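You operate a simulated robot arm through the tools that you are given. There is no shell and no other tool.

The job below is to be done with a simulated robot arm. You get a single attempt, and the scene is never put back.

## Task
Test oil line 4: shut valve 4, press the pump button once, open it and press once more.
Fine: Valve 4 and pump button of the press's valve panel, not the green button.

The check looks at the end state, three seconds after you hand in, the way a careful person would. Anything else that was tipped, shoved, dropped, spilled or broken makes it a failure.

## Robot
A 6-joint arm with a fingered hand, fixed in place. Base frame: the origin is at the foot of the arm, x ahead of it, y to its left, z up. Lengths are in m, angles in rad, forces in N, time in s.
With the tool pointing down near the work surface it reaches from about 0.44 to 0.94 m from the base axis. Its first joint turns from -2.897 to 2.897 rad. Payload 5 kg.
The TCP is the grasp point between the finger pads, 0.043 m short of the fingertips. In the tool frame z runs along the fingers and y along their closing line. The gripper opens to 0.144 m. The gripper's body begins 0.05 m behind the TCP. The gripper is a hand of 5 fingers: y runs from the thumb to the fingers, the wrist lies at [-0.021, -0.133, -0.233] in the tool frame, and closing takes about 1.5 s.
Orientation is that of the tool frame in the base frame, as a unit quaternion [x, y, z, w]. With the fingers straight down and the wrist toward the robot, the tool's x, y and z point along [0, 1, 0], [1, 0, 0] and [0, 0, -1] of the base frame.

## Interface
- The arm moves only by the tool servo_tool. Its argument "increments" is a list of rows, each a list of 2 entries, a list of its own where there are three numbers: the shift along the tool's x, y, z in m, then the turn, a rotation vector about the tool's x, y, z in rad. In form: [[[x, y, z], [wx, wy, wz]], ...]. A call has 1 to 20 rows; each row is the pose to reach, as a shift and turn from the pose commanded when the call began, along the tool's axes at that moment. "gripper" is the closure, from 0 (fully open) to 1 (shut), set as the call begins (left out, the last holds). Rows are played at 5 a second. More than 0.05 m and 0.15 rad between two rows, or a gripper value outside its range, and nothing of the call is played. A pose out of reach is approached as far as the arm can. The call stops where the force on the tool passes 40 N (or 10 N more than at its start, if that is more) or the arm is blocked; 0.2 s more then pass. The fingers move at their own pace (about 0.072 m/s each) and stop on an object; they squeeze with about 33 N. The grip force told is the motor's: it shows also when the fingers shut on nothing. Time passes only in rows, and 0.2 s behind the last, so rows that repeat a pose let the fingers close. It gives the time, the measured TCP pose, the force on the tool (base axes), the opening and the grip force at its end, in the units of the frame above (readings bear some noise), with the torque about the TCP (base axes, N m) and any sound that the robot's microphone picked up.
- Cameras (640 x 400 px; columns grow to the right, rows downward): "scene" is fixed at [0.4073, -0.4957, 1.7922]; the picture's right is [-0.80, 0.60, 0.00], its down [0.49, 0.65, -0.58] and it looks along [-0.35, -0.46, -0.81] (base axes); focal length 214 px, centre (320, 200). "wrist" rides on the gripper at [0.086, -0.109, -0.168] in the tool frame; the picture's right is [-0.80, 0.28, -0.53], its down [-0.54, -0.73, 0.42] and it looks along [-0.27, 0.63, 0.73] (tool axes); focal length 275 px, centre (320, 200). There is no depth. A picture from a camera that has moved, and an enlarged one, comes with that camera's place and axes in the base frame and with its lens. The place of the scene camera against the robot may be out by one fixed shift of up to 0.012 m in any direction.
- camera(camera): a new picture of that camera. The clock stands still meanwhile.
- slide_trunk(by): slides the trunk up (or, below 0, down) by that many m; the arm rides with it, the base frame stays. It gives what a move gives, with no picture.
- finger_targets(index, middle, ring, little, thumb_bend, thumb_turn): sets how far each is bent, from 0 (flat) to 1 (curled in); at 0.3 the hand is open as for a grip, at 0.7 the pads meet at the TCP. One left out holds its place. A second passes; each finger stops where it meets its share of the squeeze, and holds until it gets a number again. A gripper value or a shape takes the hand back. It gives what a move gives, with no picture; readings hold the bend of each and the force on index, middle, ring, little, thumb and palm. thumb_turn goes from beside the hand (0) to across from the fingers (1), as for a grip.
- set_grasp(shape): the hand has 5 fingers and takes this shape, open, in about a second: jaw (thumb against the fingers, like two jaws); tri (thumb and two fingers); tip (a fingertip pinch); poke (one finger out to press); point (the index stretched); flat (the hand flat); cup (the hand cupped); fist (a fist). The gripper value then closes the fingers along that shape, each until it touches; the sizes above hold for jaw. It gives what a move gives, with no picture.
- zoom(camera, box): a new picture of the part [left, top, right, bottom] of that camera's present view, enlarged. The clock stands still meanwhile.
- finish_job(): hands the job in; it is judged then, once.

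Places have to be worked out from the pictures, the camera data and where the tool is seen. Open the gripper and draw the arm clear of the work before you hand the job in, unless the task says otherwise.

The tools are called after "Emit:" as name(argument=value, ...) on one line, values as JSON. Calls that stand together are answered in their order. servo_tool: Moves the arm, as the interface text tells. Its arguments: {"type":"object","properties":{"increments":{"type":"array"},"gripper":{"type":"number"}},"required":["increments"]} The other tools are called the same way: slide_trunk (by) slides the trunk up or down; set_grasp (shape) gives the hand a shape; finger_targets (index, middle, ring, little, thumb_bend, thumb_turn) moves the fingers one by one; camera (camera) takes a picture; zoom (camera, box) takes an enlarged picture of a part of a camera's view; finish_job () hands the job in.

At the start:

```text
clock: 0.0
position: [0.3743, 0.2994, 1.4312]
orientation: [0.707, 0.707, 0.0, -0.001]
ft_force: [0.0, -1.1, 0.1]
wrist_torque: [0.01, 0.01, 0.01]
finger_gap: 0.1434
grasp_force: 0.1
shape: jaw
bend: [0.3, 0.3, 0.3, 0.3, 0.3, 0.98]
finger forces: [0.0, 0.0, 0.0, 0.0, 0.0, 0.1]
trunk travel left (down, up): [-0.525, 0.065]
```

scene: 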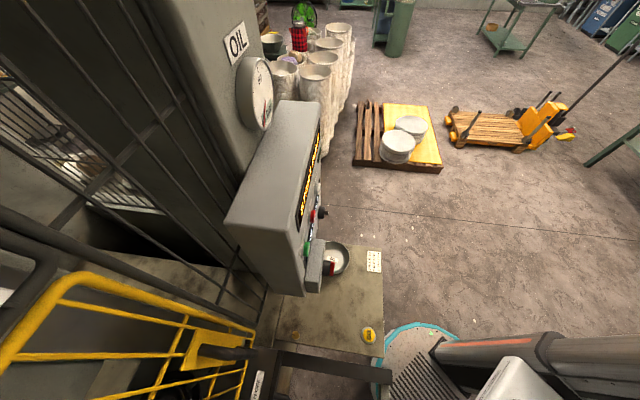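
wrist: 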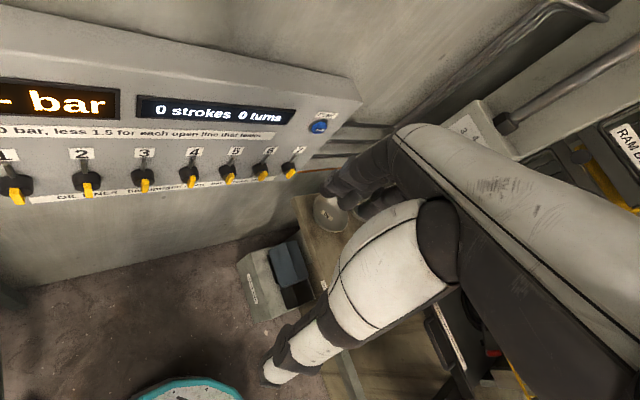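

The wrist picture shows a valve panel with numbered valves and a blue button on the right. I zoom in to read the labels.

Emit:
zoom(camera="wrist", box=[120, 80, 360, 230])

Emit:
zoom(camera="wrist", box=[0, 60, 240, 210])

Emit:
zoom(camera="scene", box=[220, 90, 400, 300])

```text
2.67 times, centred on (240, 155) of wrist
camera zoom: at [0.2644, 0.3856, 1.5999], right [0.28, -0.8, 0.53], down [-0.73, -0.54, -0.42], along [0.63, -0.27, -0.73], focal length 734 px, centre (533, 320)
```

zoom: 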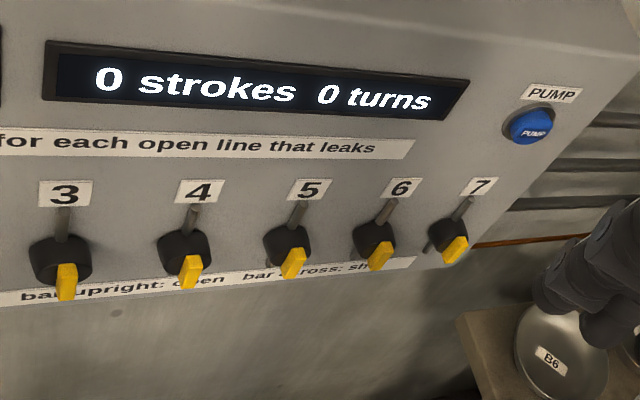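

```text
2.67 times, centred on (120, 135) of wrist
camera zoom: at [0.2644, 0.3856, 1.5999], right [0.28, -0.8, 0.53], down [-0.73, -0.54, -0.42], along [0.63, -0.27, -0.73], focal length 734 px, centre (853, 373)
```

zoom: 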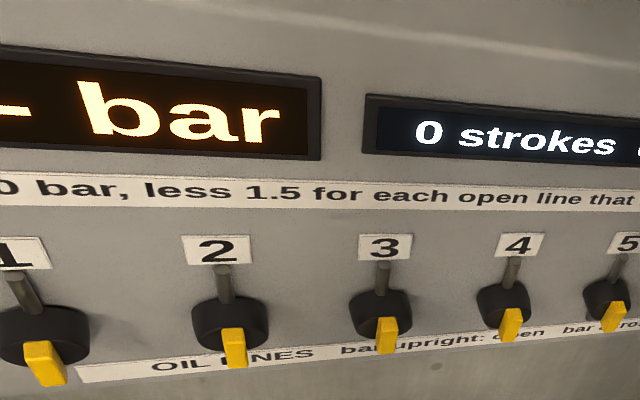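

```text
1.90 times, centred on (310, 195) of scene
camera zoom: at [0.4073, -0.4957, 1.7922], right [-0.8, 0.6, 0.0], down [0.49, 0.65, -0.58], along [-0.35, -0.46, -0.81], focal length 408 px, centre (339, 210)
```

zoom: 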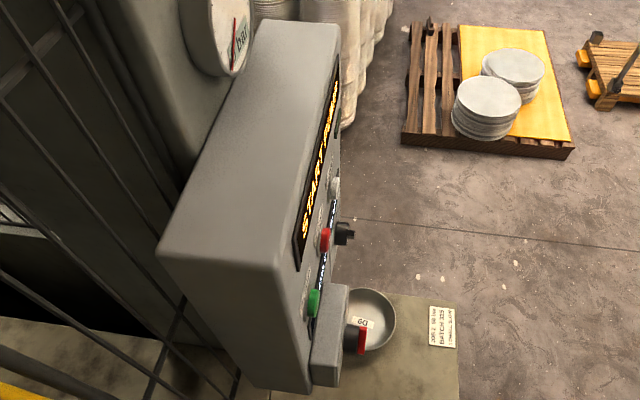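

The valves lie on a panel that seems to run diagonally (roughly from +y to +x), facing back toward the robot, below the hand. I slide the trunk down a little for a second view to triangulate.

Emit:
slide_trunk(by=-0.1)

Emit:
camera(camera="wrist")

```text
clock: 1.3
position: [0.373, 0.2992, 1.3326]
orientation: [0.707, 0.707, 0.0, -0.001]
ft_force: [0.0, 0.3, 0.6]
wrist_torque: [0.0, -0.02, 0.01]
finger_gap: 0.1437
grasp_force: 0.0
shape: jaw
bend: [0.3, 0.3, 0.3, 0.3, 0.3, 0.98]
finger forces: [0.0, 0.0, 0.1, 0.1, 0.0, 0.0]
trunk travel left (down, up): [-0.425, 0.165]
```

```text
taken
camera wrist: at [0.2643, 0.3855, 1.5], right [0.28, -0.8, 0.53], down [-0.73, -0.54, -0.42], along [0.63, -0.27, -0.73], focal length 275 px, centre (320, 200)
```

wrist: 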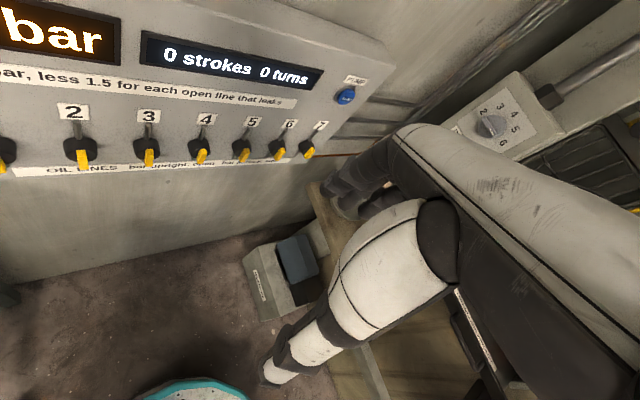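

Triangulating both views puts valve 4 near (0.61, 0.48, 1.02) and the pump button near (0.78, 0.31, 1.21), on a vertical panel whose normal is about (0.71, 0.70, 0). I swing the hand to point at the panel with a clear stand-off.

Emit:
servo_tool(increments=[[[0.0047, 0.0086, 0.01], [-0.0477, 0.1142, 0.0477]], [[0.0094, 0.0172, 0.02], [-0.0954, 0.2284, 0.0954]], [[0.0141, 0.0258, 0.03], [-0.1431, 0.3426, 0.1431]], [[0.0188, 0.0344, 0.04], [-0.1908, 0.4568, 0.1908]], [[0.0235, 0.043, 0.05], [-0.2385, 0.571, 0.2385]], [[0.0282, 0.0516, 0.06], [-0.2862, 0.6852, 0.2862]], [[0.0329, 0.0602, 0.07], [-0.3339, 0.7994, 0.3339]], [[0.0376, 0.0688, 0.08], [-0.3816, 0.9136, 0.3816]], [[0.0423, 0.0774, 0.09], [-0.4293, 1.0278, 0.4293]], [[0.047, 0.086, 0.1], [-0.477, 1.142, 0.477]], [[0.0517, 0.0946, 0.11], [-0.5247, 1.2562, 0.5247]], [[0.0564, 0.1032, 0.12], [-0.5724, 1.3704, 0.5724]], [[0.0611, 0.1118, 0.13], [-0.6201, 1.4846, 0.6201]]])

Emit:
camera(camera="wrist")

Emit:
camera(camera="scene")

```text
clock: 4.1
position: [0.4365, 0.3616, 1.3002]
orientation: [0.676, 0.27, 0.638, -0.25]
ft_force: [0.8, 0.6, -0.8]
wrist_torque: [0.04, -0.03, 0.0]
finger_gap: 0.1439
grasp_force: 0.1
shape: jaw
bend: [0.3, 0.3, 0.3, 0.3, 0.3, 0.98]
finger forces: [0.0, 0.0, 0.1, 0.0, 0.1, 0.1]
out of reach, approached as far as the arm can: row 11, 12, 13
trunk travel left (down, up): [-0.425, 0.165]
```

```text
taken
camera wrist: at [0.2435, 0.3309, 1.3956], right [-0.23, -0.61, -0.76], down [-0.21, 0.79, -0.57], along [0.95, 0.03, -0.31], focal length 275 px, centre (320, 200)
```

wrist: 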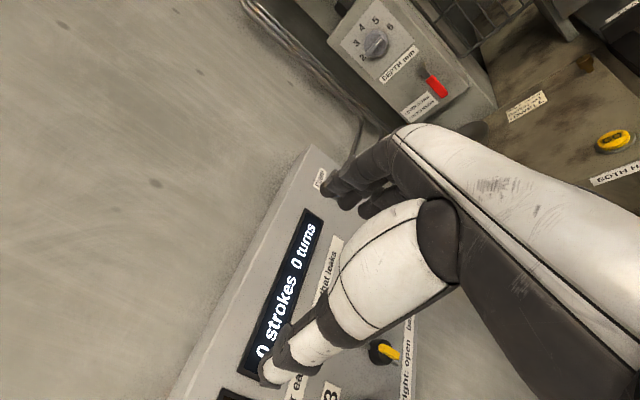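

```text
taken
```

scene: 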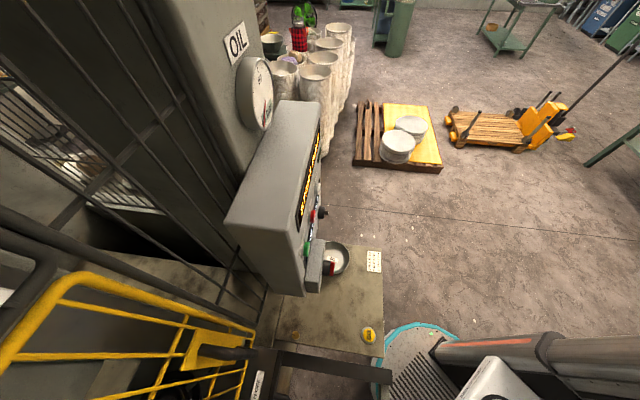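

The hand points at the panel now (tool x up, y along the panel), though the arm couldn't go quite as low as asked. I'll lower the trunk to bring the hand to valve height and look again.

Emit:
slide_trunk(by=-0.2)

Emit:
camera(camera="wrist")

```text
clock: 6.3
position: [0.4361, 0.3609, 1.1009]
orientation: [0.676, 0.27, 0.638, -0.251]
ft_force: [-0.3, 0.5, -0.4]
wrist_torque: [0.03, -0.02, 0.01]
finger_gap: 0.1437
grasp_force: 0.1
shape: jaw
bend: [0.3, 0.3, 0.3, 0.3, 0.3, 0.98]
finger forces: [0.0, 0.1, 0.0, 0.0, 0.0, 0.0]
trunk travel left (down, up): [-0.225, 0.365]
```

```text
taken
camera wrist: at [0.2431, 0.3299, 1.1964], right [-0.22, -0.61, -0.76], down [-0.21, 0.79, -0.57], along [0.95, 0.03, -0.31], focal length 275 px, centre (320, 200)
```

wrist: 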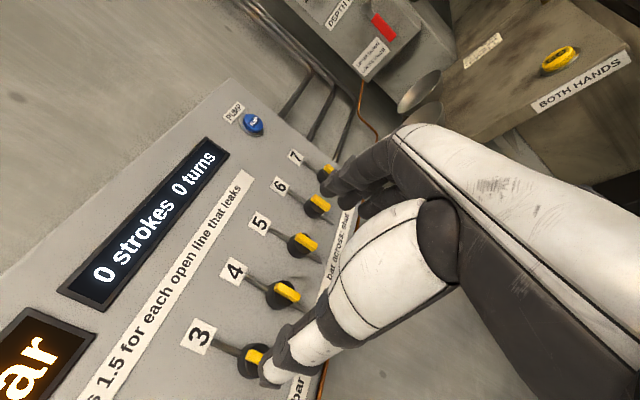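

Valve 4 and the pump button are both clearly in view here; zooming for geometry.

Emit:
zoom(camera="wrist", box=[180, 220, 340, 320])

Emit:
zoom(camera="wrist", box=[210, 80, 370, 180])

```text
4.00 times, centred on (260, 270) of wrist
camera zoom: at [0.2431, 0.3299, 1.1964], right [-0.22, -0.61, -0.76], down [-0.21, 0.79, -0.57], along [0.95, 0.03, -0.31], focal length 1101 px, centre (560, -80)
```

zoom: 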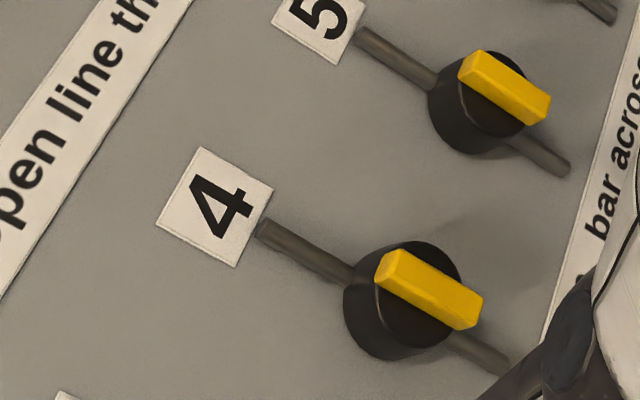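

```text
4.00 times, centred on (290, 130) of wrist
camera zoom: at [0.2431, 0.3299, 1.1964], right [-0.22, -0.61, -0.76], down [-0.21, 0.79, -0.57], along [0.95, 0.03, -0.31], focal length 1101 px, centre (440, 480)
```

zoom: 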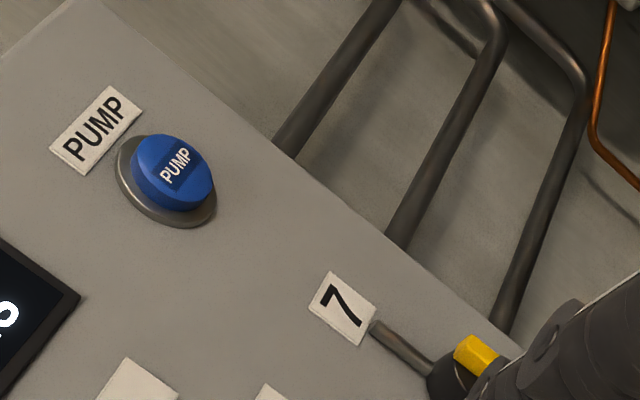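

Triangulated: valve 4's bar at about (0.596, 0.473, 1.036), upright, about 4 cm long and raised about 1 cm off its hub; pump button at (0.780, 0.308, 1.213). The hand is 0.15 m clear, so I set the poke shape and see where the finger sits.

Emit:
set_grasp(shape="poke")

Emit:
camera(camera="wrist")

```text
clock: 7.2
position: [0.4362, 0.3606, 1.1008]
orientation: [0.676, 0.27, 0.638, -0.251]
ft_force: [-0.6, -0.2, 0.4]
wrist_torque: [0.03, 0.01, 0.01]
finger_gap: 0.0003
grasp_force: 0.0
shape: poke
bend: [0.7, 0.7, 0.99, 0.99, 1.0, 1.0]
finger forces: [0.0, 0.0, 0.0, 0.0, 0.1, 0.0]
trunk travel left (down, up): [-0.225, 0.365]
```

```text
taken
camera wrist: at [0.2431, 0.3299, 1.1963], right [-0.23, -0.61, -0.76], down [-0.21, 0.79, -0.57], along [0.95, 0.03, -0.31], focal length 275 px, centre (320, 200)
```

wrist: 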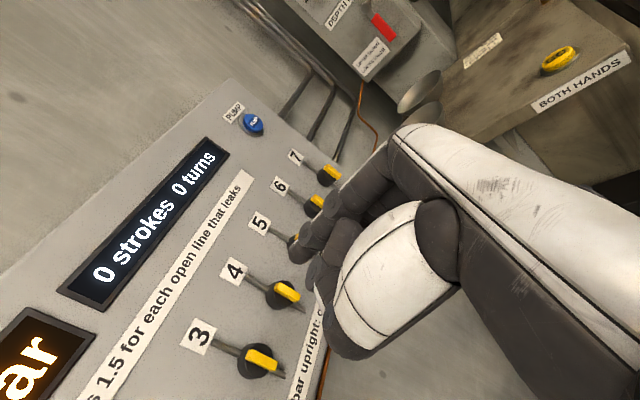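

The poke shape has index and middle fingers extended to the TCP. I zoom to find the fingertip.

Emit:
zoom(camera="wrist", box=[240, 190, 400, 290])

Emit:
set_grasp(shape="point")

Emit:
camera(camera="wrist")

Emit:
set_grasp(shape="tip")

Emit:
camera(camera="wrist")

```text
4.00 times, centred on (320, 240) of wrist
camera zoom: at [0.2431, 0.3299, 1.1963], right [-0.23, -0.61, -0.76], down [-0.21, 0.79, -0.57], along [0.95, 0.03, -0.31], focal length 1101 px, centre (320, 40)
```

zoom: 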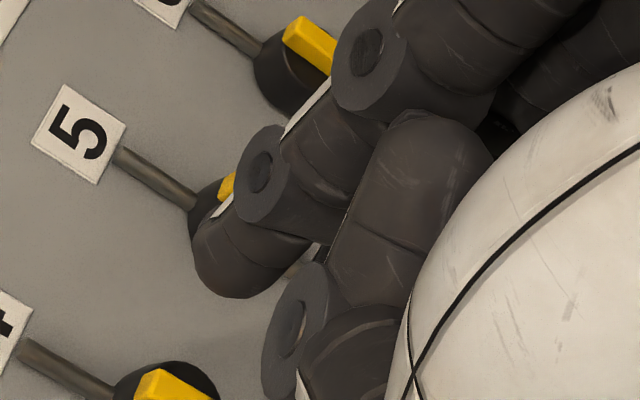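

```text
clock: 8.1
position: [0.4368, 0.3608, 1.1006]
orientation: [0.676, 0.27, 0.638, -0.251]
ft_force: [0.2, -0.2, -0.5]
wrist_torque: [0.02, -0.01, 0.01]
finger_gap: 0.0
grasp_force: 0.1
shape: point
bend: [0.19, 1.0, 1.0, 1.0, 0.98, 0.88]
finger forces: [0.0, 0.0, 0.0, 0.0, 0.1, 0.0]
trunk travel left (down, up): [-0.225, 0.365]
```

```text
taken
camera wrist: at [0.2431, 0.3299, 1.1963], right [-0.23, -0.61, -0.76], down [-0.21, 0.79, -0.57], along [0.95, 0.03, -0.31], focal length 275 px, centre (320, 200)
```

wrist: 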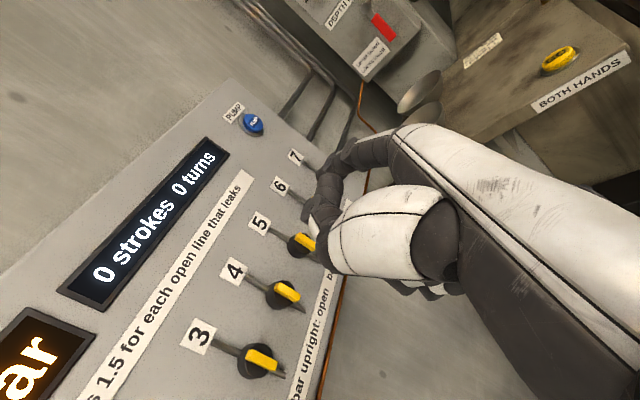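

```text
clock: 9.0
position: [0.4359, 0.361, 1.1009]
orientation: [0.676, 0.27, 0.638, -0.251]
ft_force: [0.8, -0.2, -0.1]
wrist_torque: [-0.01, 0.02, -0.01]
finger_gap: 0.1439
grasp_force: 0.0
shape: tip
bend: [0.3, 0.98, 0.99, 0.99, 0.3, 0.97]
finger forces: [0.1, 0.0, 0.0, 0.0, 0.1, 0.1]
trunk travel left (down, up): [-0.225, 0.365]
```

```text
taken
camera wrist: at [0.2431, 0.3299, 1.1963], right [-0.23, -0.61, -0.76], down [-0.21, 0.79, -0.57], along [0.95, 0.03, -0.31], focal length 275 px, centre (320, 200)
```

wrist: 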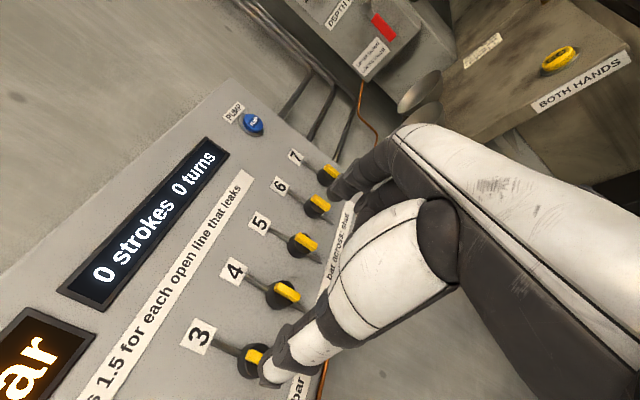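

The tip shape (thumb and index, others curled) suits pinching the bar. I close it part-way in free space to see where the fingertips meet.

Emit:
servo_tool(increments=[[[0, 0, 0], [0, 0, 0]], [[0, 0, 0], [0, 0, 0]], [[0, 0, 0], [0, 0, 0]], [[0, 0, 0], [0, 0, 0]], [[0, 0, 0], [0, 0, 0]]], gripper=0.7)

Emit:
camera(camera="wrist")

Emit:
zoom(camera="wrist", box=[240, 190, 400, 290])

```text
clock: 10.2
position: [0.4355, 0.3622, 1.1015]
orientation: [0.676, 0.27, 0.638, -0.252]
ft_force: [-0.1, -0.6, 0.8]
wrist_torque: [-0.01, 0.0, 0.01]
finger_gap: 0.0442
grasp_force: 0.0
shape: tip
bend: [0.73, 0.98, 0.99, 0.99, 0.74, 1.0]
finger forces: [0.0, 0.1, 0.0, 0.0, 0.1, 0.1]
trunk travel left (down, up): [-0.225, 0.365]
```

```text
taken
camera wrist: at [0.2431, 0.3299, 1.1963], right [-0.23, -0.61, -0.76], down [-0.21, 0.79, -0.57], along [0.95, 0.03, -0.31], focal length 275 px, centre (320, 200)
```

wrist: 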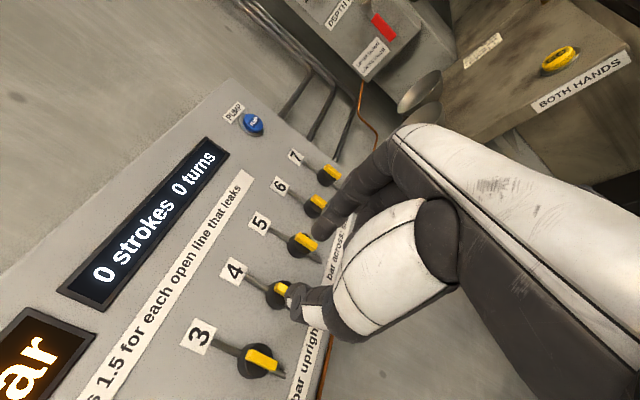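

```text
4.00 times, centred on (320, 240) of wrist
camera zoom: at [0.2431, 0.3299, 1.1963], right [-0.23, -0.61, -0.76], down [-0.21, 0.79, -0.57], along [0.95, 0.03, -0.31], focal length 1101 px, centre (320, 40)
```

zoom: 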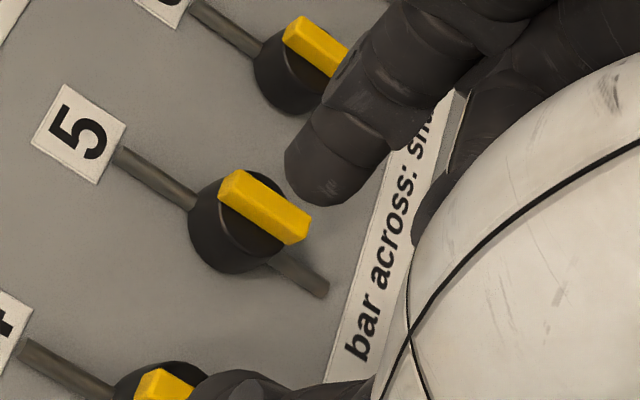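

The pinch closes at the tool axis about 4 cm beyond the TCP, as expected. I make a small forward test move to see how the arm follows from this pose.

Emit:
servo_tool(increments=[[[0, 0, 0.02], [0, 0, 0]], [[0, 0, 0.04], [0, 0, 0]]])

```text
clock: 10.8
position: [0.4607, 0.3886, 1.1095]
orientation: [0.678, 0.271, 0.636, -0.25]
ft_force: [-0.4, 0.4, -0.4]
wrist_torque: [-0.03, 0.04, 0.0]
finger_gap: 0.044
grasp_force: 0.0
shape: tip
bend: [0.73, 0.98, 0.99, 0.99, 0.74, 1.0]
finger forces: [0.0, 0.0, 0.0, 0.0, 0.0, 0.0]
out of reach, approached as far as the arm can: row 1, 2
trunk travel left (down, up): [-0.225, 0.365]
```

The arm sits at a limit that wants it higher relative to the trunk. I raise the hand 0.1 m with the arm, then will lower the trunk to compensate.

Emit:
servo_tool(increments=[[[0.04, 0, 0], [0, 0, 0]], [[0.08, 0, 0], [0, 0, 0]], [[0.12, 0, 0], [0, 0, 0]], [[0.12, 0, 0], [0, 0, 0]]])

```text
clock: 11.8
position: [0.4656, 0.3952, 1.2283]
orientation: [0.675, 0.271, 0.638, -0.252]
ft_force: [0.7, 0.0, -0.1]
wrist_torque: [0.01, 0.03, 0.0]
finger_gap: 0.0441
grasp_force: 0.1
shape: tip
bend: [0.73, 0.98, 0.99, 0.99, 0.74, 1.0]
finger forces: [0.0, 0.0, 0.0, 0.0, 0.0, 0.1]
trunk travel left (down, up): [-0.225, 0.365]
```

Reachable now, with the command matching the measured pose. Lowering the trunk 0.19 m brings the fingers to valve height.

Emit:
slide_trunk(by=-0.19)

Emit:
camera(camera="wrist")

```text
clock: 13.9
position: [0.4648, 0.3956, 1.0384]
orientation: [0.676, 0.27, 0.638, -0.251]
ft_force: [0.2, -0.7, -0.2]
wrist_torque: [0.03, 0.0, -0.01]
finger_gap: 0.0443
grasp_force: 0.1
shape: tip
bend: [0.73, 0.98, 0.99, 0.99, 0.74, 1.0]
finger forces: [0.0, 0.0, 0.0, 0.0, 0.0, 0.1]
trunk travel left (down, up): [-0.035, 0.555]
```

```text
taken
camera wrist: at [0.2713, 0.3636, 1.1342], right [-0.22, -0.61, -0.76], down [-0.21, 0.79, -0.57], along [0.95, 0.03, -0.31], focal length 275 px, centre (320, 200)
```

wrist: 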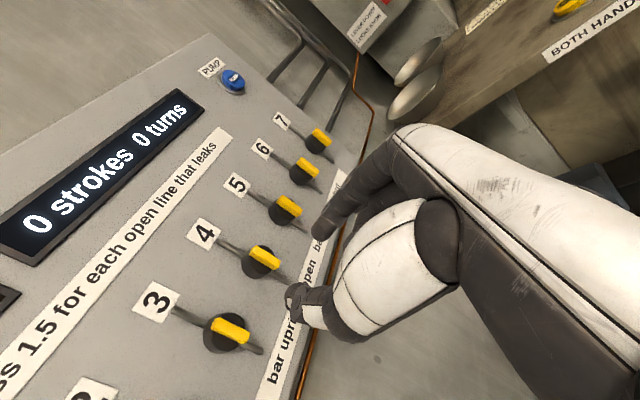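

Zooming on valve 4 from the new position to refine its location.

Emit:
zoom(camera="wrist", box=[200, 220, 360, 320])

Emit:
zoom(camera="wrist", box=[180, 40, 340, 140])

```text
4.00 times, centred on (280, 270) of wrist
camera zoom: at [0.2713, 0.3636, 1.1342], right [-0.22, -0.61, -0.76], down [-0.21, 0.79, -0.57], along [0.95, 0.03, -0.31], focal length 1101 px, centre (480, -80)
```

zoom: 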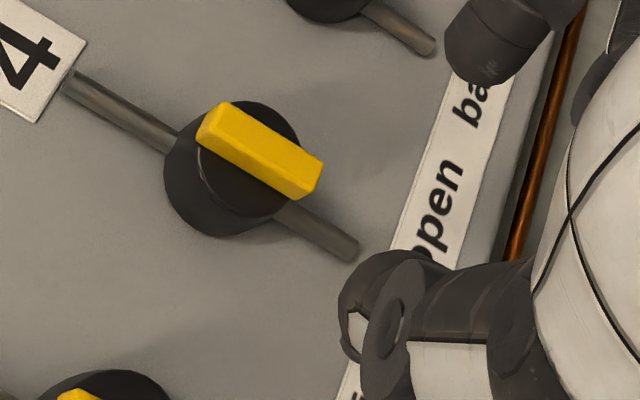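

```text
4.00 times, centred on (260, 90) of wrist
camera zoom: at [0.2713, 0.3636, 1.1342], right [-0.22, -0.61, -0.76], down [-0.21, 0.79, -0.57], along [0.95, 0.03, -0.31], focal length 1101 px, centre (560, 640)
```

zoom: 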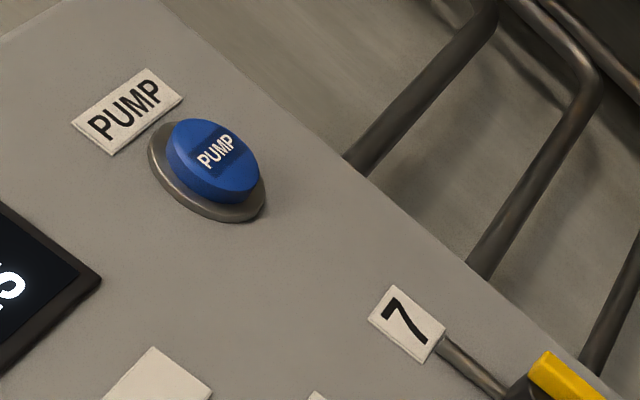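

Refined bar-4 face location is about (0.593, 0.471, 1.040). I square the hand to the panel and move to put the fingertips about 3 cm in front of the bar.

Emit:
servo_tool(increments=[[[0.002, 0.008, 0.018], [-0.006, 0.015, 0.002]], [[0.003, 0.016, 0.036], [-0.012, 0.03, 0.004]], [[0.005, 0.024, 0.054], [-0.018, 0.045, 0.006]], [[0.006, 0.031, 0.072], [-0.0237, 0.0603, 0.0073]]])

Emit:
camera(camera="wrist")

Emit:
zoom(camera="wrist", box=[200, 200, 360, 300])

```text
clock: 14.9
position: [0.5381, 0.4207, 1.0414]
orientation: [0.66, 0.253, 0.661, -0.253]
ft_force: [0.0, -0.2, 0.7]
wrist_torque: [-0.05, 0.05, -0.01]
finger_gap: 0.0438
grasp_force: 0.1
shape: tip
bend: [0.73, 0.98, 0.99, 0.99, 0.74, 1.0]
finger forces: [0.1, 0.1, 0.0, 0.0, 0.0, 0.1]
trunk travel left (down, up): [-0.035, 0.555]
```

```text
taken
camera wrist: at [0.3406, 0.3897, 1.1278], right [-0.21, -0.57, -0.8], down [-0.17, 0.82, -0.54], along [0.96, 0.02, -0.27], focal length 275 px, centre (320, 200)
```

wrist: 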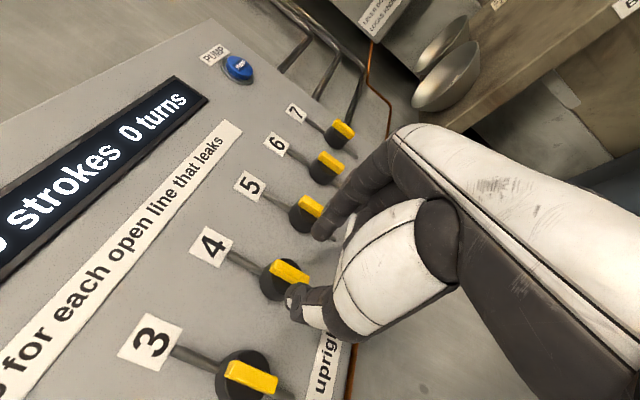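

```text
4.00 times, centred on (280, 250) of wrist
camera zoom: at [0.3406, 0.3897, 1.1278], right [-0.21, -0.57, -0.8], down [-0.17, 0.82, -0.54], along [0.96, 0.02, -0.27], focal length 1101 px, centre (480, 0)
```

zoom: 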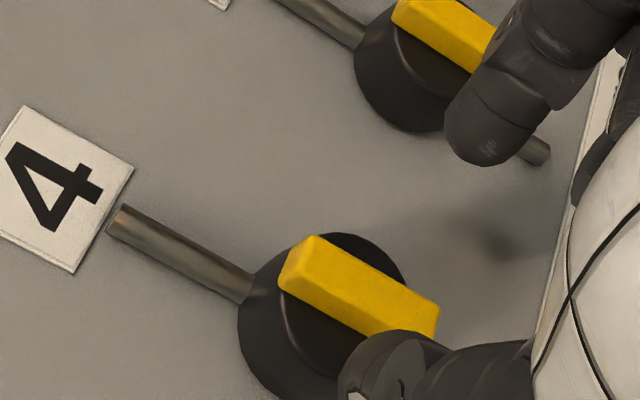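

Bar 4 refined to (0.593, 0.470, 1.041), directly in line with the pinch. I advance 3.5 cm so the fingertips straddle the bar and look.

Emit:
servo_tool(increments=[[[0, 0, 0.012], [0, 0, 0]], [[0, 0, 0.024], [0, 0, 0]], [[0, 0, 0.035], [0, 0, 0]]])

Emit:
camera(camera="wrist")

Emit:
zoom(camera="wrist", box=[220, 200, 380, 300])

```text
clock: 15.7
position: [0.5645, 0.4474, 1.0397]
orientation: [0.66, 0.253, 0.66, -0.253]
ft_force: [-1.5, 0.4, 0.3]
wrist_torque: [-0.02, 0.02, 0.08]
finger_gap: 0.0443
grasp_force: 0.1
shape: tip
bend: [0.73, 0.98, 0.99, 0.99, 0.74, 1.0]
finger forces: [0.1, 0.0, 0.0, 0.0, 1.0, 0.1]
trunk travel left (down, up): [-0.035, 0.555]
```

```text
taken
camera wrist: at [0.3673, 0.4148, 1.1275], right [-0.21, -0.57, -0.8], down [-0.17, 0.82, -0.54], along [0.96, 0.02, -0.27], focal length 275 px, centre (320, 200)
```

wrist: 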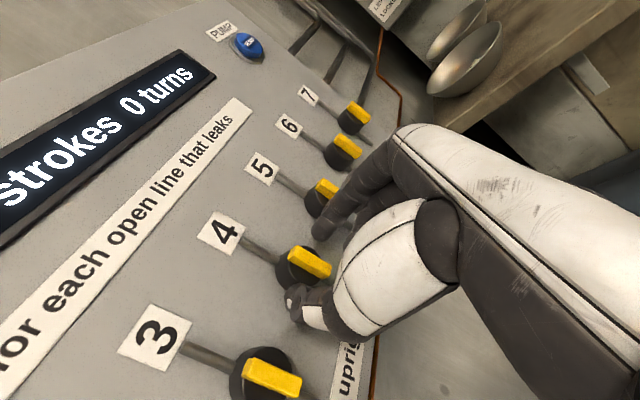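

```text
4.00 times, centred on (300, 250) of wrist
camera zoom: at [0.3673, 0.4148, 1.1275], right [-0.21, -0.57, -0.8], down [-0.17, 0.82, -0.54], along [0.96, 0.02, -0.27], focal length 1101 px, centre (400, 0)
```

zoom: 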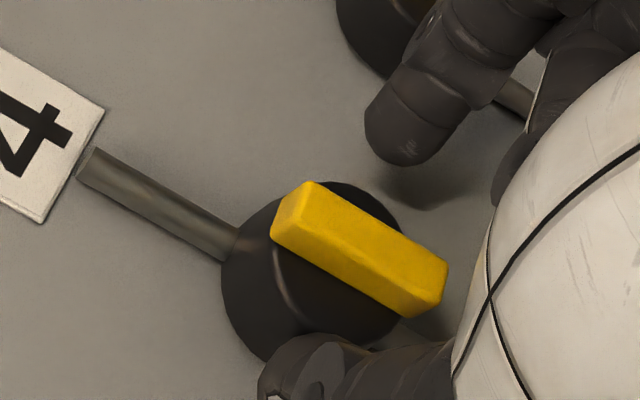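

Fingertips straddle the bar with a faint (1 N) thumb contact, probably on the hub face. I back off 2 mm and close the pinch on the bar.

Emit:
servo_tool(increments=[[[0, 0, -0.002], [0, 0, 0]], [[0, 0, -0.002], [0, 0, 0]]])

Emit:
servo_tool(increments=[[[0, 0, 0], [0, 0, 0]], [[0, 0, 0], [0, 0, 0]], [[0, 0, 0], [0, 0, 0]], [[0, 0, 0], [0, 0, 0]], [[0, 0, 0], [0, 0, 0]]], gripper=1.0)

Emit:
zoom(camera="wrist", box=[220, 200, 380, 300])

```text
clock: 16.3
position: [0.5649, 0.4437, 1.0411]
orientation: [0.66, 0.252, 0.661, -0.254]
ft_force: [-0.8, 0.5, 0.3]
wrist_torque: [0.0, 0.01, -0.01]
finger_gap: 0.0442
grasp_force: 0.1
shape: tip
bend: [0.73, 0.98, 0.99, 0.99, 0.74, 1.0]
finger forces: [0.0, 0.0, 0.0, 0.0, 0.6, 0.0]
trunk travel left (down, up): [-0.035, 0.555]
```

```text
clock: 17.5
position: [0.5634, 0.4437, 1.0411]
orientation: [0.66, 0.253, 0.661, -0.253]
ft_force: [-0.4, -0.8, -1.1]
wrist_torque: [-0.06, 0.08, -0.08]
finger_gap: 0.0285
grasp_force: 33.3
shape: tip
bend: [0.71, 1.0, 1.0, 1.0, 0.74, 1.0]
finger forces: [28.4, 0.0, 0.1, 0.1, 28.3, 0.0]
trunk travel left (down, up): [-0.035, 0.555]
```

```text
4.00 times, centred on (300, 250) of wrist
camera zoom: at [0.3656, 0.413, 1.1273], right [-0.21, -0.57, -0.8], down [-0.17, 0.82, -0.54], along [0.96, 0.02, -0.27], focal length 1101 px, centre (400, 0)
```

zoom: 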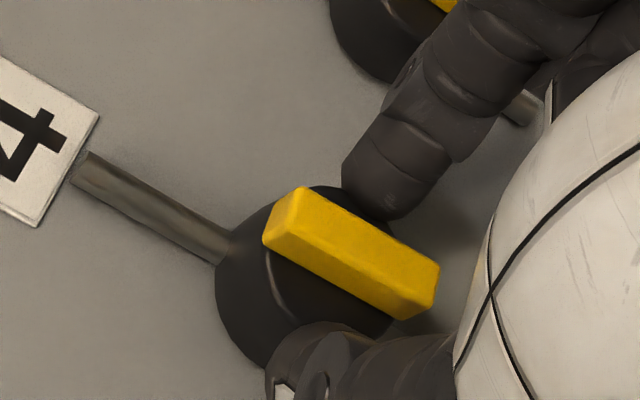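

The gap held at 28 mm under full squeeze, so the fingers have caught the hub rather than the ~10 mm bar. I reopen, back off 8 mm and try again on the bar itself.

Emit:
servo_tool(increments=[[[0, 0, 0], [0, 0, 0]], [[0, 0, 0], [0, 0, 0]], [[0, 0, 0], [0, 0, 0]], [[0, 0, -0.004], [0, 0, 0]], [[0, 0, -0.008], [0, 0, 0]]], gripper=0.7)

Emit:
servo_tool(increments=[[[0, 0, 0], [0, 0, 0]], [[0, 0, 0], [0, 0, 0]], [[0, 0, 0], [0, 0, 0]], [[0, 0, 0], [0, 0, 0]], [[0, 0, 0], [0, 0, 0]]], gripper=1.0)

Emit:
zoom(camera="wrist", box=[220, 200, 380, 300])

```text
clock: 18.7
position: [0.5586, 0.4391, 1.0418]
orientation: [0.66, 0.253, 0.66, -0.253]
ft_force: [-0.3, -0.5, 0.7]
wrist_torque: [-0.01, 0.0, 0.02]
finger_gap: 0.043
grasp_force: 0.0
shape: tip
bend: [0.73, 0.98, 0.99, 0.99, 0.74, 1.0]
finger forces: [0.1, 0.1, 0.0, 0.1, 0.1, 0.0]
trunk travel left (down, up): [-0.035, 0.555]
```

```text
clock: 19.9
position: [0.5585, 0.4377, 1.0407]
orientation: [0.66, 0.252, 0.661, -0.254]
ft_force: [-3.5, -6.4, -0.6]
wrist_torque: [-0.04, 0.03, -0.05]
finger_gap: 0.0114
grasp_force: 32.9
shape: tip
bend: [0.7, 1.0, 1.0, 1.0, 0.76, 1.0]
finger forces: [28.1, 0.0, 0.1, 0.0, 32.2, 0.0]
trunk travel left (down, up): [-0.035, 0.555]
```

```text
4.00 times, centred on (300, 250) of wrist
camera zoom: at [0.3595, 0.4073, 1.1273], right [-0.21, -0.57, -0.8], down [-0.17, 0.82, -0.54], along [0.96, 0.02, -0.27], focal length 1101 px, centre (400, 0)
```

zoom: 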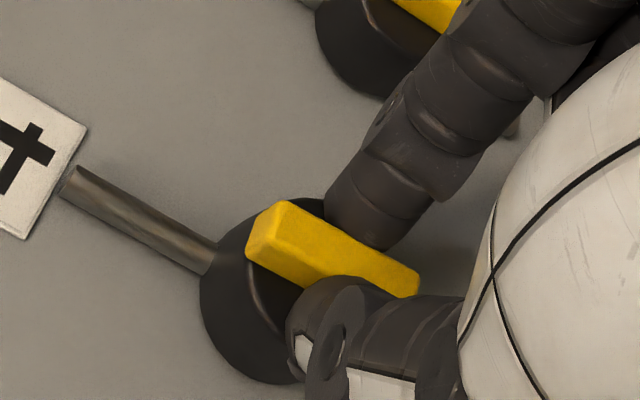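

Gap 11 mm with 28–32 N on index and thumb: the bar itself is held. I turn clockwise (seen from the front) by 0.3 rad first and check torque.

Emit:
servo_tool(increments=[[[0, 0, 0], [0, 0, 0.1]], [[0, 0, 0], [0, 0, 0.2]], [[0, 0, 0], [0, 0, 0.3]]])

Emit:
camera(camera="wrist")

Emit:
zoom(camera="wrist", box=[220, 200, 380, 300])

```text
clock: 20.7
position: [0.5572, 0.4371, 1.0416]
orientation: [0.69, 0.151, 0.615, -0.349]
ft_force: [-2.7, -5.7, 0.3]
wrist_torque: [-0.14, -0.14, -0.06]
finger_gap: 0.0106
grasp_force: 32.8
shape: tip
bend: [0.7, 1.0, 1.0, 1.0, 0.76, 1.0]
finger forces: [28.5, 0.0, 0.1, 0.1, 33.5, 0.0]
trunk travel left (down, up): [-0.035, 0.555]
```

```text
taken
camera wrist: at [0.38, 0.3846, 1.1554], right [-0.37, -0.38, -0.85], down [-0.25, 0.92, -0.3], along [0.89, 0.1, -0.44], focal length 275 px, centre (320, 200)
```

wrist: 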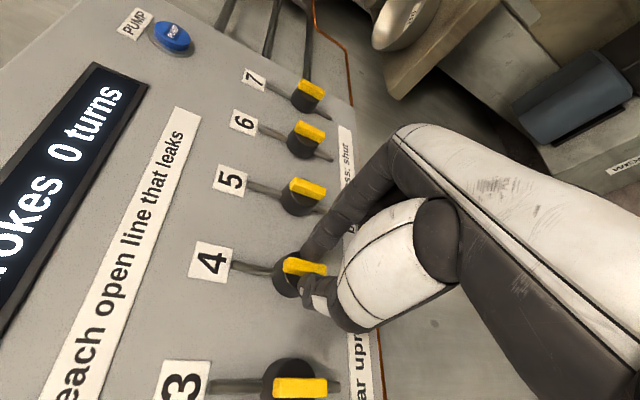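

```text
4.00 times, centred on (300, 250) of wrist
camera zoom: at [0.38, 0.3846, 1.1554], right [-0.37, -0.38, -0.85], down [-0.25, 0.92, -0.3], along [0.89, 0.1, -0.44], focal length 1101 px, centre (400, 0)
```

zoom: 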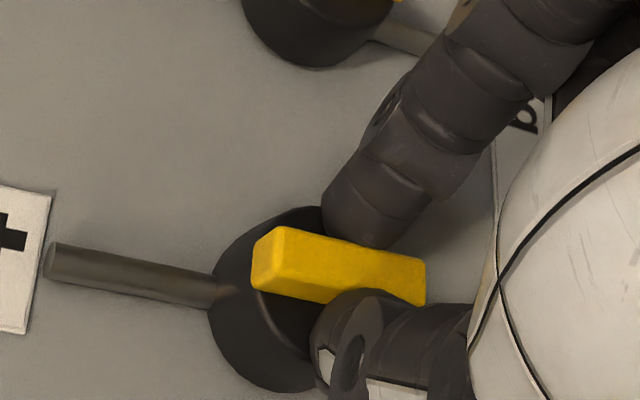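

The bar stayed parallel to its pipe – the round fingertips pivoted around it with only ~0.2 N m. Turning further makes the fingertips bear on the bar's ends with more leverage, so I continue in small steps and watch torque.

Emit:
servo_tool(increments=[[[0, 0, 0], [0, 0, 0.08]], [[0, 0, 0], [0, 0, 0.16]], [[0, 0, 0], [0, 0, 0.24]], [[0, 0, 0], [0, 0, 0.24]]])

Emit:
zoom(camera="wrist", box=[180, 180, 380, 305])

```text
clock: 21.7
position: [0.5585, 0.4375, 1.0402]
orientation: [0.704, 0.066, 0.569, -0.42]
ft_force: [-3.9, -6.7, -4.0]
wrist_torque: [-0.19, 0.08, -0.04]
finger_gap: 0.01
grasp_force: 33.2
shape: tip
bend: [0.7, 1.0, 1.0, 1.0, 0.76, 1.0]
finger forces: [31.7, 0.0, 0.1, 0.0, 30.1, 0.0]
trunk travel left (down, up): [-0.035, 0.555]
```

```text
3.20 times, centred on (280, 242) of wrist
camera zoom: at [0.4, 0.3634, 1.1697], right [-0.51, -0.23, -0.83], down [-0.29, 0.95, -0.09], along [0.81, 0.19, -0.55], focal length 881 px, centre (448, 64)
```

zoom: 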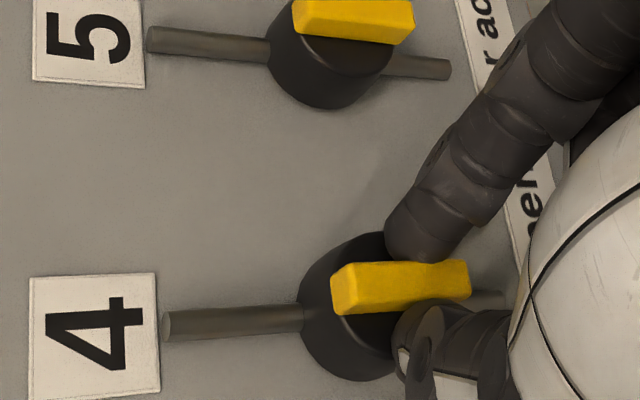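

Torque dropped and the bar still seems parallel to its pipe; let me look more closely before turning further.

Emit:
camera(camera="wrist")

Emit:
zoom(camera="wrist", box=[260, 220, 360, 282])

```text
taken
camera wrist: at [0.4, 0.3634, 1.1697], right [-0.51, -0.23, -0.83], down [-0.29, 0.95, -0.09], along [0.81, 0.19, -0.55], focal length 275 px, centre (320, 200)
```

wrist: 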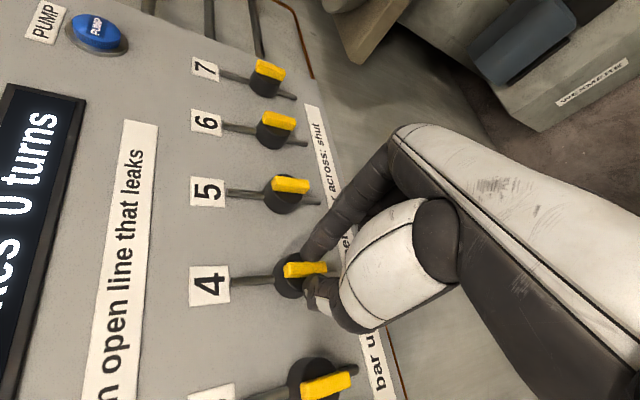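

```text
6.40 times, centred on (310, 251) of wrist
camera zoom: at [0.4, 0.3634, 1.1697], right [-0.51, -0.23, -0.83], down [-0.29, 0.95, -0.09], along [0.81, 0.19, -0.55], focal length 1762 px, centre (384, -126)
```

zoom: 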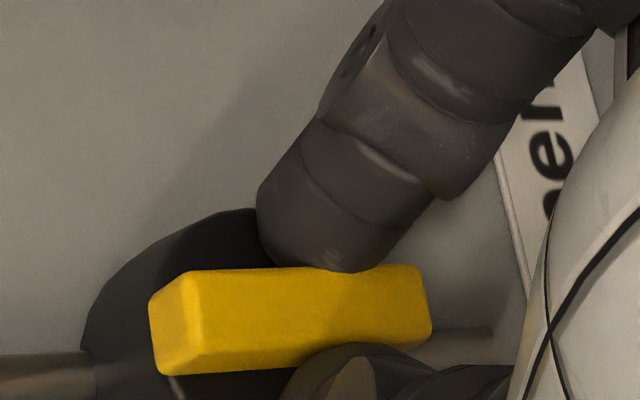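

The bar still hasn't turned; this direction may be against its stop, and the pinch slips at ~0.2 N m. I turn back the other way (counter-clockwise) past upright to see whether it moves that way.

Emit:
servo_tool(increments=[[[0, 0, 0], [0, 0, -0.13]], [[0, 0, 0], [0, 0, -0.26]], [[0, 0, 0], [0, 0, -0.39]], [[0, 0, 0], [0, 0, -0.52]], [[0, 0, 0], [0, 0, -0.65]], [[0, 0, 0], [0, 0, -0.78]], [[0, 0, 0], [0, 0, -0.9]]])

Emit:
camera(camera="wrist")

Emit:
zoom(camera="wrist", box=[220, 200, 380, 300])

```text
clock: 23.3
position: [0.558, 0.438, 1.0418]
orientation: [0.605, 0.365, 0.696, -0.13]
ft_force: [6.9, -4.3, 4.0]
wrist_torque: [0.07, -0.01, -0.25]
finger_gap: 0.0096
grasp_force: 32.6
shape: tip
bend: [0.7, 1.0, 1.0, 1.0, 0.76, 1.0]
finger forces: [35.9, 0.1, 0.1, 0.0, 26.7, 0.0]
trunk travel left (down, up): [-0.035, 0.555]
```

```text
taken
camera wrist: at [0.3442, 0.4246, 1.0838], right [-0.03, -0.76, -0.65], down [-0.01, 0.65, -0.76], along [1.0, -0.02, -0.03], focal length 275 px, centre (320, 200)
```

wrist: 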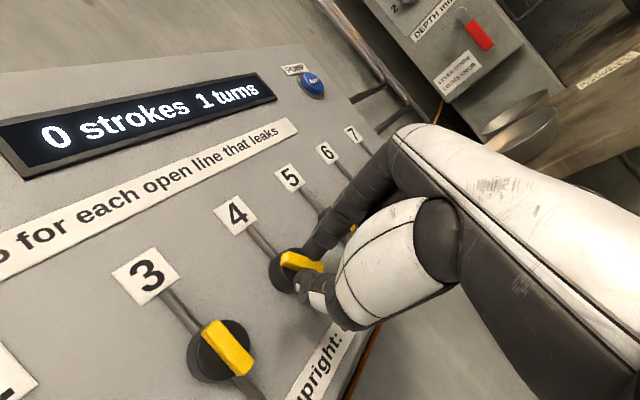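

```text
4.00 times, centred on (300, 250) of wrist
camera zoom: at [0.3442, 0.4246, 1.0838], right [-0.03, -0.76, -0.65], down [-0.01, 0.65, -0.76], along [1.0, -0.02, -0.03], focal length 1101 px, centre (400, 0)
```

zoom: 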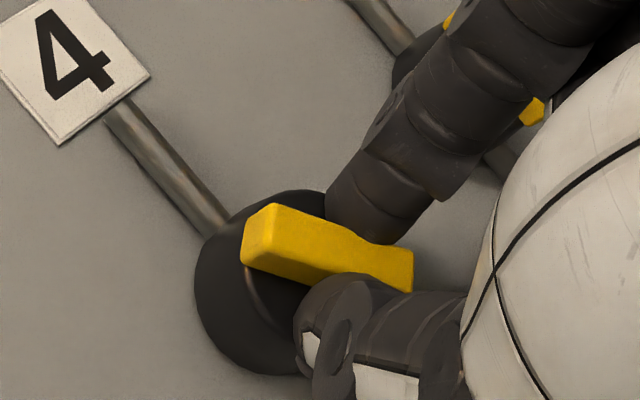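

The bar now turns counter-clockwise with the hand (and the counter shows 1 turn). I continue counter-clockwise toward across.

Emit:
servo_tool(increments=[[[0, 0, 0], [0, 0, -0.1]], [[0, 0, 0], [0, 0, -0.2]], [[0, 0, 0], [0, 0, -0.3]], [[0, 0, 0], [0, 0, -0.4]], [[0, 0, 0], [0, 0, -0.5]], [[0, 0, 0], [0, 0, -0.6]]])

Emit:
camera(camera="wrist")

Emit:
zoom(camera="wrist", box=[220, 200, 380, 300])

```text
clock: 24.7
position: [0.5569, 0.4379, 1.0421]
orientation: [0.469, 0.528, 0.703, 0.082]
ft_force: [7.2, -1.8, 14.0]
wrist_torque: [0.36, -0.29, -0.37]
finger_gap: 0.0084
grasp_force: 33.4
shape: tip
bend: [0.7, 1.0, 1.0, 1.0, 0.76, 1.0]
finger forces: [37.8, 0.1, 0.0, 0.0, 19.5, 0.0]
trunk travel left (down, up): [-0.035, 0.555]
```

```text
taken
camera wrist: at [0.343, 0.4249, 1.0026], right [0.15, -0.96, -0.23], down [0.34, 0.26, -0.9], along [0.93, 0.06, 0.36], focal length 275 px, centre (320, 200)
```

wrist: 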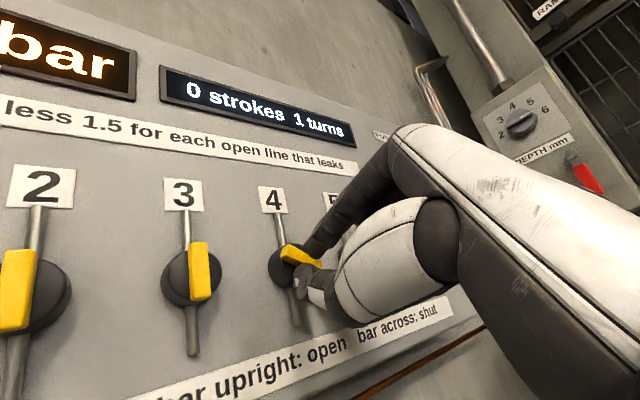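

```text
4.00 times, centred on (300, 250) of wrist
camera zoom: at [0.343, 0.4249, 1.0026], right [0.15, -0.96, -0.23], down [0.34, 0.26, -0.9], along [0.93, 0.06, 0.36], focal length 1101 px, centre (400, 0)
```

zoom: 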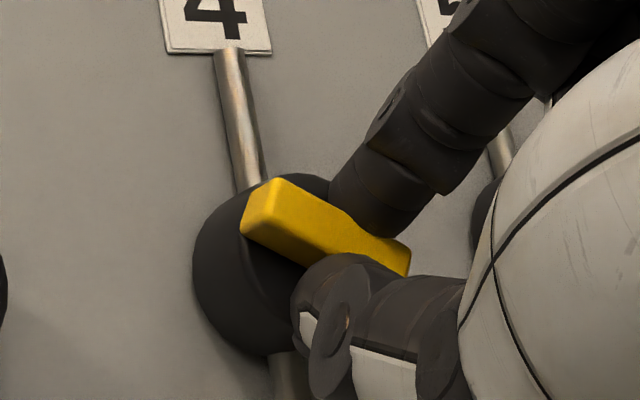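

The bar follows (about 55° now), with lateral load building from a small axis offset. I continue the last ~0.62 rad while shifting ~3 mm to relieve that load.

Emit:
servo_tool(increments=[[[0.0002, 0.0015, 0], [0, 0, -0.1]], [[0.0005, 0.003, 0], [0, 0, -0.2]], [[0.0005, 0.0034, 0], [0, 0, -0.3]], [[0.0005, 0.0036, 0], [0, 0, -0.4]], [[0.0005, 0.0038, 0], [0, 0, -0.5]], [[0.0005, 0.004, 0], [0, 0, -0.62]]])

Emit:
camera(camera="wrist")

Emit:
zoom(camera="wrist", box=[220, 200, 380, 300])

```text
clock: 25.4
position: [0.5434, 0.4604, 1.0558]
orientation: [0.439, 0.585, 0.664, 0.157]
ft_force: [-4.4, -24.5, -30.9]
wrist_torque: [-0.46, 1.13, -0.81]
finger_gap: 0.0088
grasp_force: 33.3
shape: tip
bend: [0.7, 1.0, 1.0, 1.0, 0.76, 1.0]
finger forces: [0.0, 0.1, 0.0, 0.0, 36.6, 0.0]
out of reach, approached as far as the arm can: row 1, 2, 3
trunk travel left (down, up): [-0.035, 0.555]
stopped in row 3: the force on the tool passed its limit at 43 N (the readings are from after the stop); the commanded pose is now the measured one
```

```text
taken
camera wrist: at [0.3321, 0.4442, 1.0021], right [0.13, -0.99, -0.02], down [0.41, 0.07, -0.91], along [0.9, 0.11, 0.42], focal length 275 px, centre (320, 200)
```

wrist: 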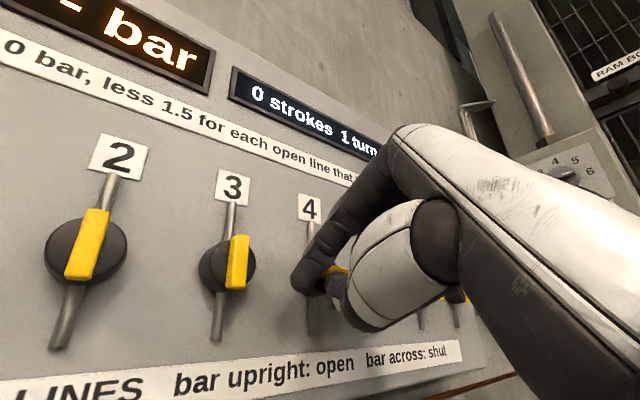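

```text
4.00 times, centred on (300, 250) of wrist
camera zoom: at [0.3321, 0.4442, 1.0021], right [0.13, -0.99, -0.02], down [0.41, 0.07, -0.91], along [0.9, 0.11, 0.42], focal length 1101 px, centre (400, 0)
```

zoom: 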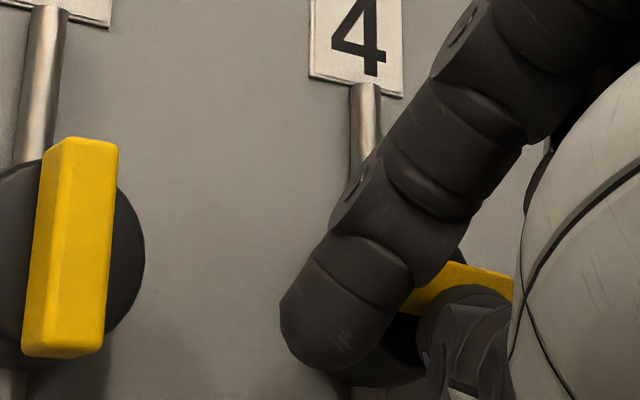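

The arm hit its reach limit and slid off, stopping on force. I open the pinch and back straight away from the valve.

Emit:
servo_tool(increments=[[[0, 0, 0], [0, 0, 0]], [[0, 0, 0], [0, 0, 0]], [[0, 0, -0.005], [0, 0, 0]], [[0, 0, -0.02], [0, 0, 0]], [[0, 0, -0.05], [0, 0, 0]], [[0, 0, -0.05], [0, 0, 0]]], gripper=0.7)

Emit:
camera(camera="wrist")

Emit:
zoom(camera="wrist", box=[220, 200, 380, 300])

```text
clock: 26.8
position: [0.5002, 0.4304, 1.066]
orientation: [0.434, 0.583, 0.669, 0.157]
ft_force: [0.1, -0.6, -0.2]
wrist_torque: [0.02, -0.01, 0.0]
finger_gap: 0.043
grasp_force: 0.1
shape: tip
bend: [0.73, 0.98, 0.99, 0.99, 0.74, 1.0]
finger forces: [0.0, 0.0, 0.2, 0.1, 0.0, 0.1]
trunk travel left (down, up): [-0.035, 0.555]
```

```text
taken
camera wrist: at [0.2905, 0.4133, 1.0107], right [0.13, -0.99, -0.03], down [0.42, 0.08, -0.9], along [0.9, 0.11, 0.43], focal length 275 px, centre (320, 200)
```

wrist: 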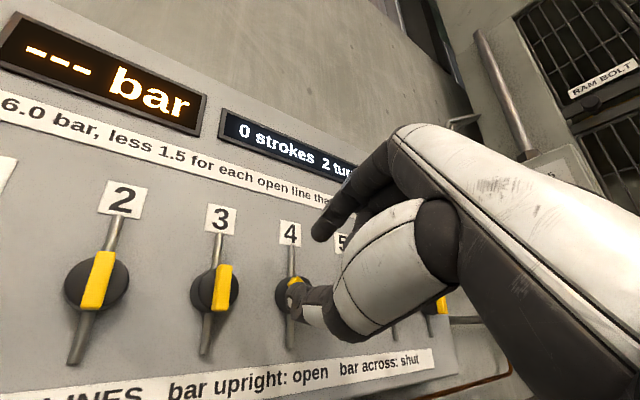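

```text
4.00 times, centred on (300, 250) of wrist
camera zoom: at [0.2905, 0.4133, 1.0107], right [0.13, -0.99, -0.03], down [0.42, 0.08, -0.9], along [0.9, 0.11, 0.43], focal length 1101 px, centre (400, 0)
```

zoom: 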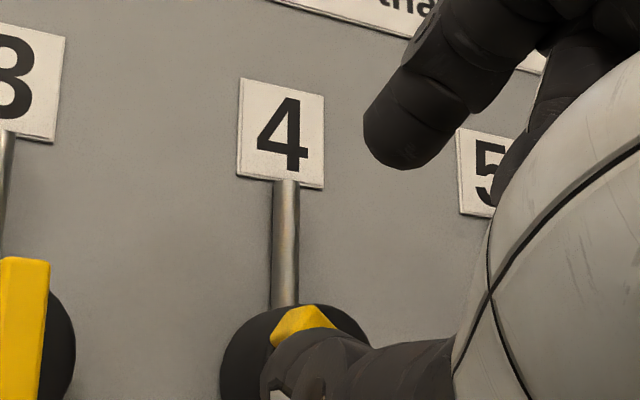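

Fully clear now; the thumb hides bar 4, and the counter reads 2 turns. I sidestep to the right to see the bar.

Emit:
servo_tool(increments=[[[-0.02, 0.01, -0.01], [0, 0, 0]], [[-0.046, 0.02, -0.02], [0, 0, 0]]])

Emit:
camera(camera="wrist")

```text
clock: 27.4
position: [0.5112, 0.3851, 1.0735]
orientation: [0.44, 0.582, 0.666, 0.156]
ft_force: [-0.1, 0.4, -0.8]
wrist_torque: [0.05, -0.04, 0.01]
finger_gap: 0.0428
grasp_force: 0.0
shape: tip
bend: [0.73, 0.98, 0.99, 0.99, 0.74, 1.0]
finger forces: [0.1, 0.0, 0.0, 0.0, 0.0, 0.0]
out of reach, approached as far as the arm can: row 2
trunk travel left (down, up): [-0.035, 0.555]
```

```text
taken
camera wrist: at [0.3005, 0.3692, 1.021], right [0.12, -0.99, -0.03], down [0.41, 0.08, -0.91], along [0.9, 0.1, 0.42], focal length 275 px, centre (320, 200)
```

wrist: 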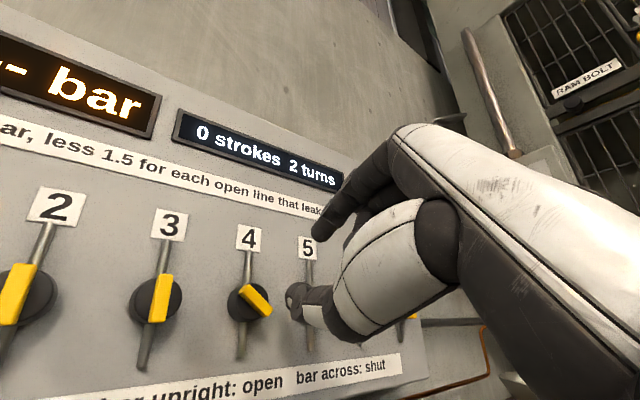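

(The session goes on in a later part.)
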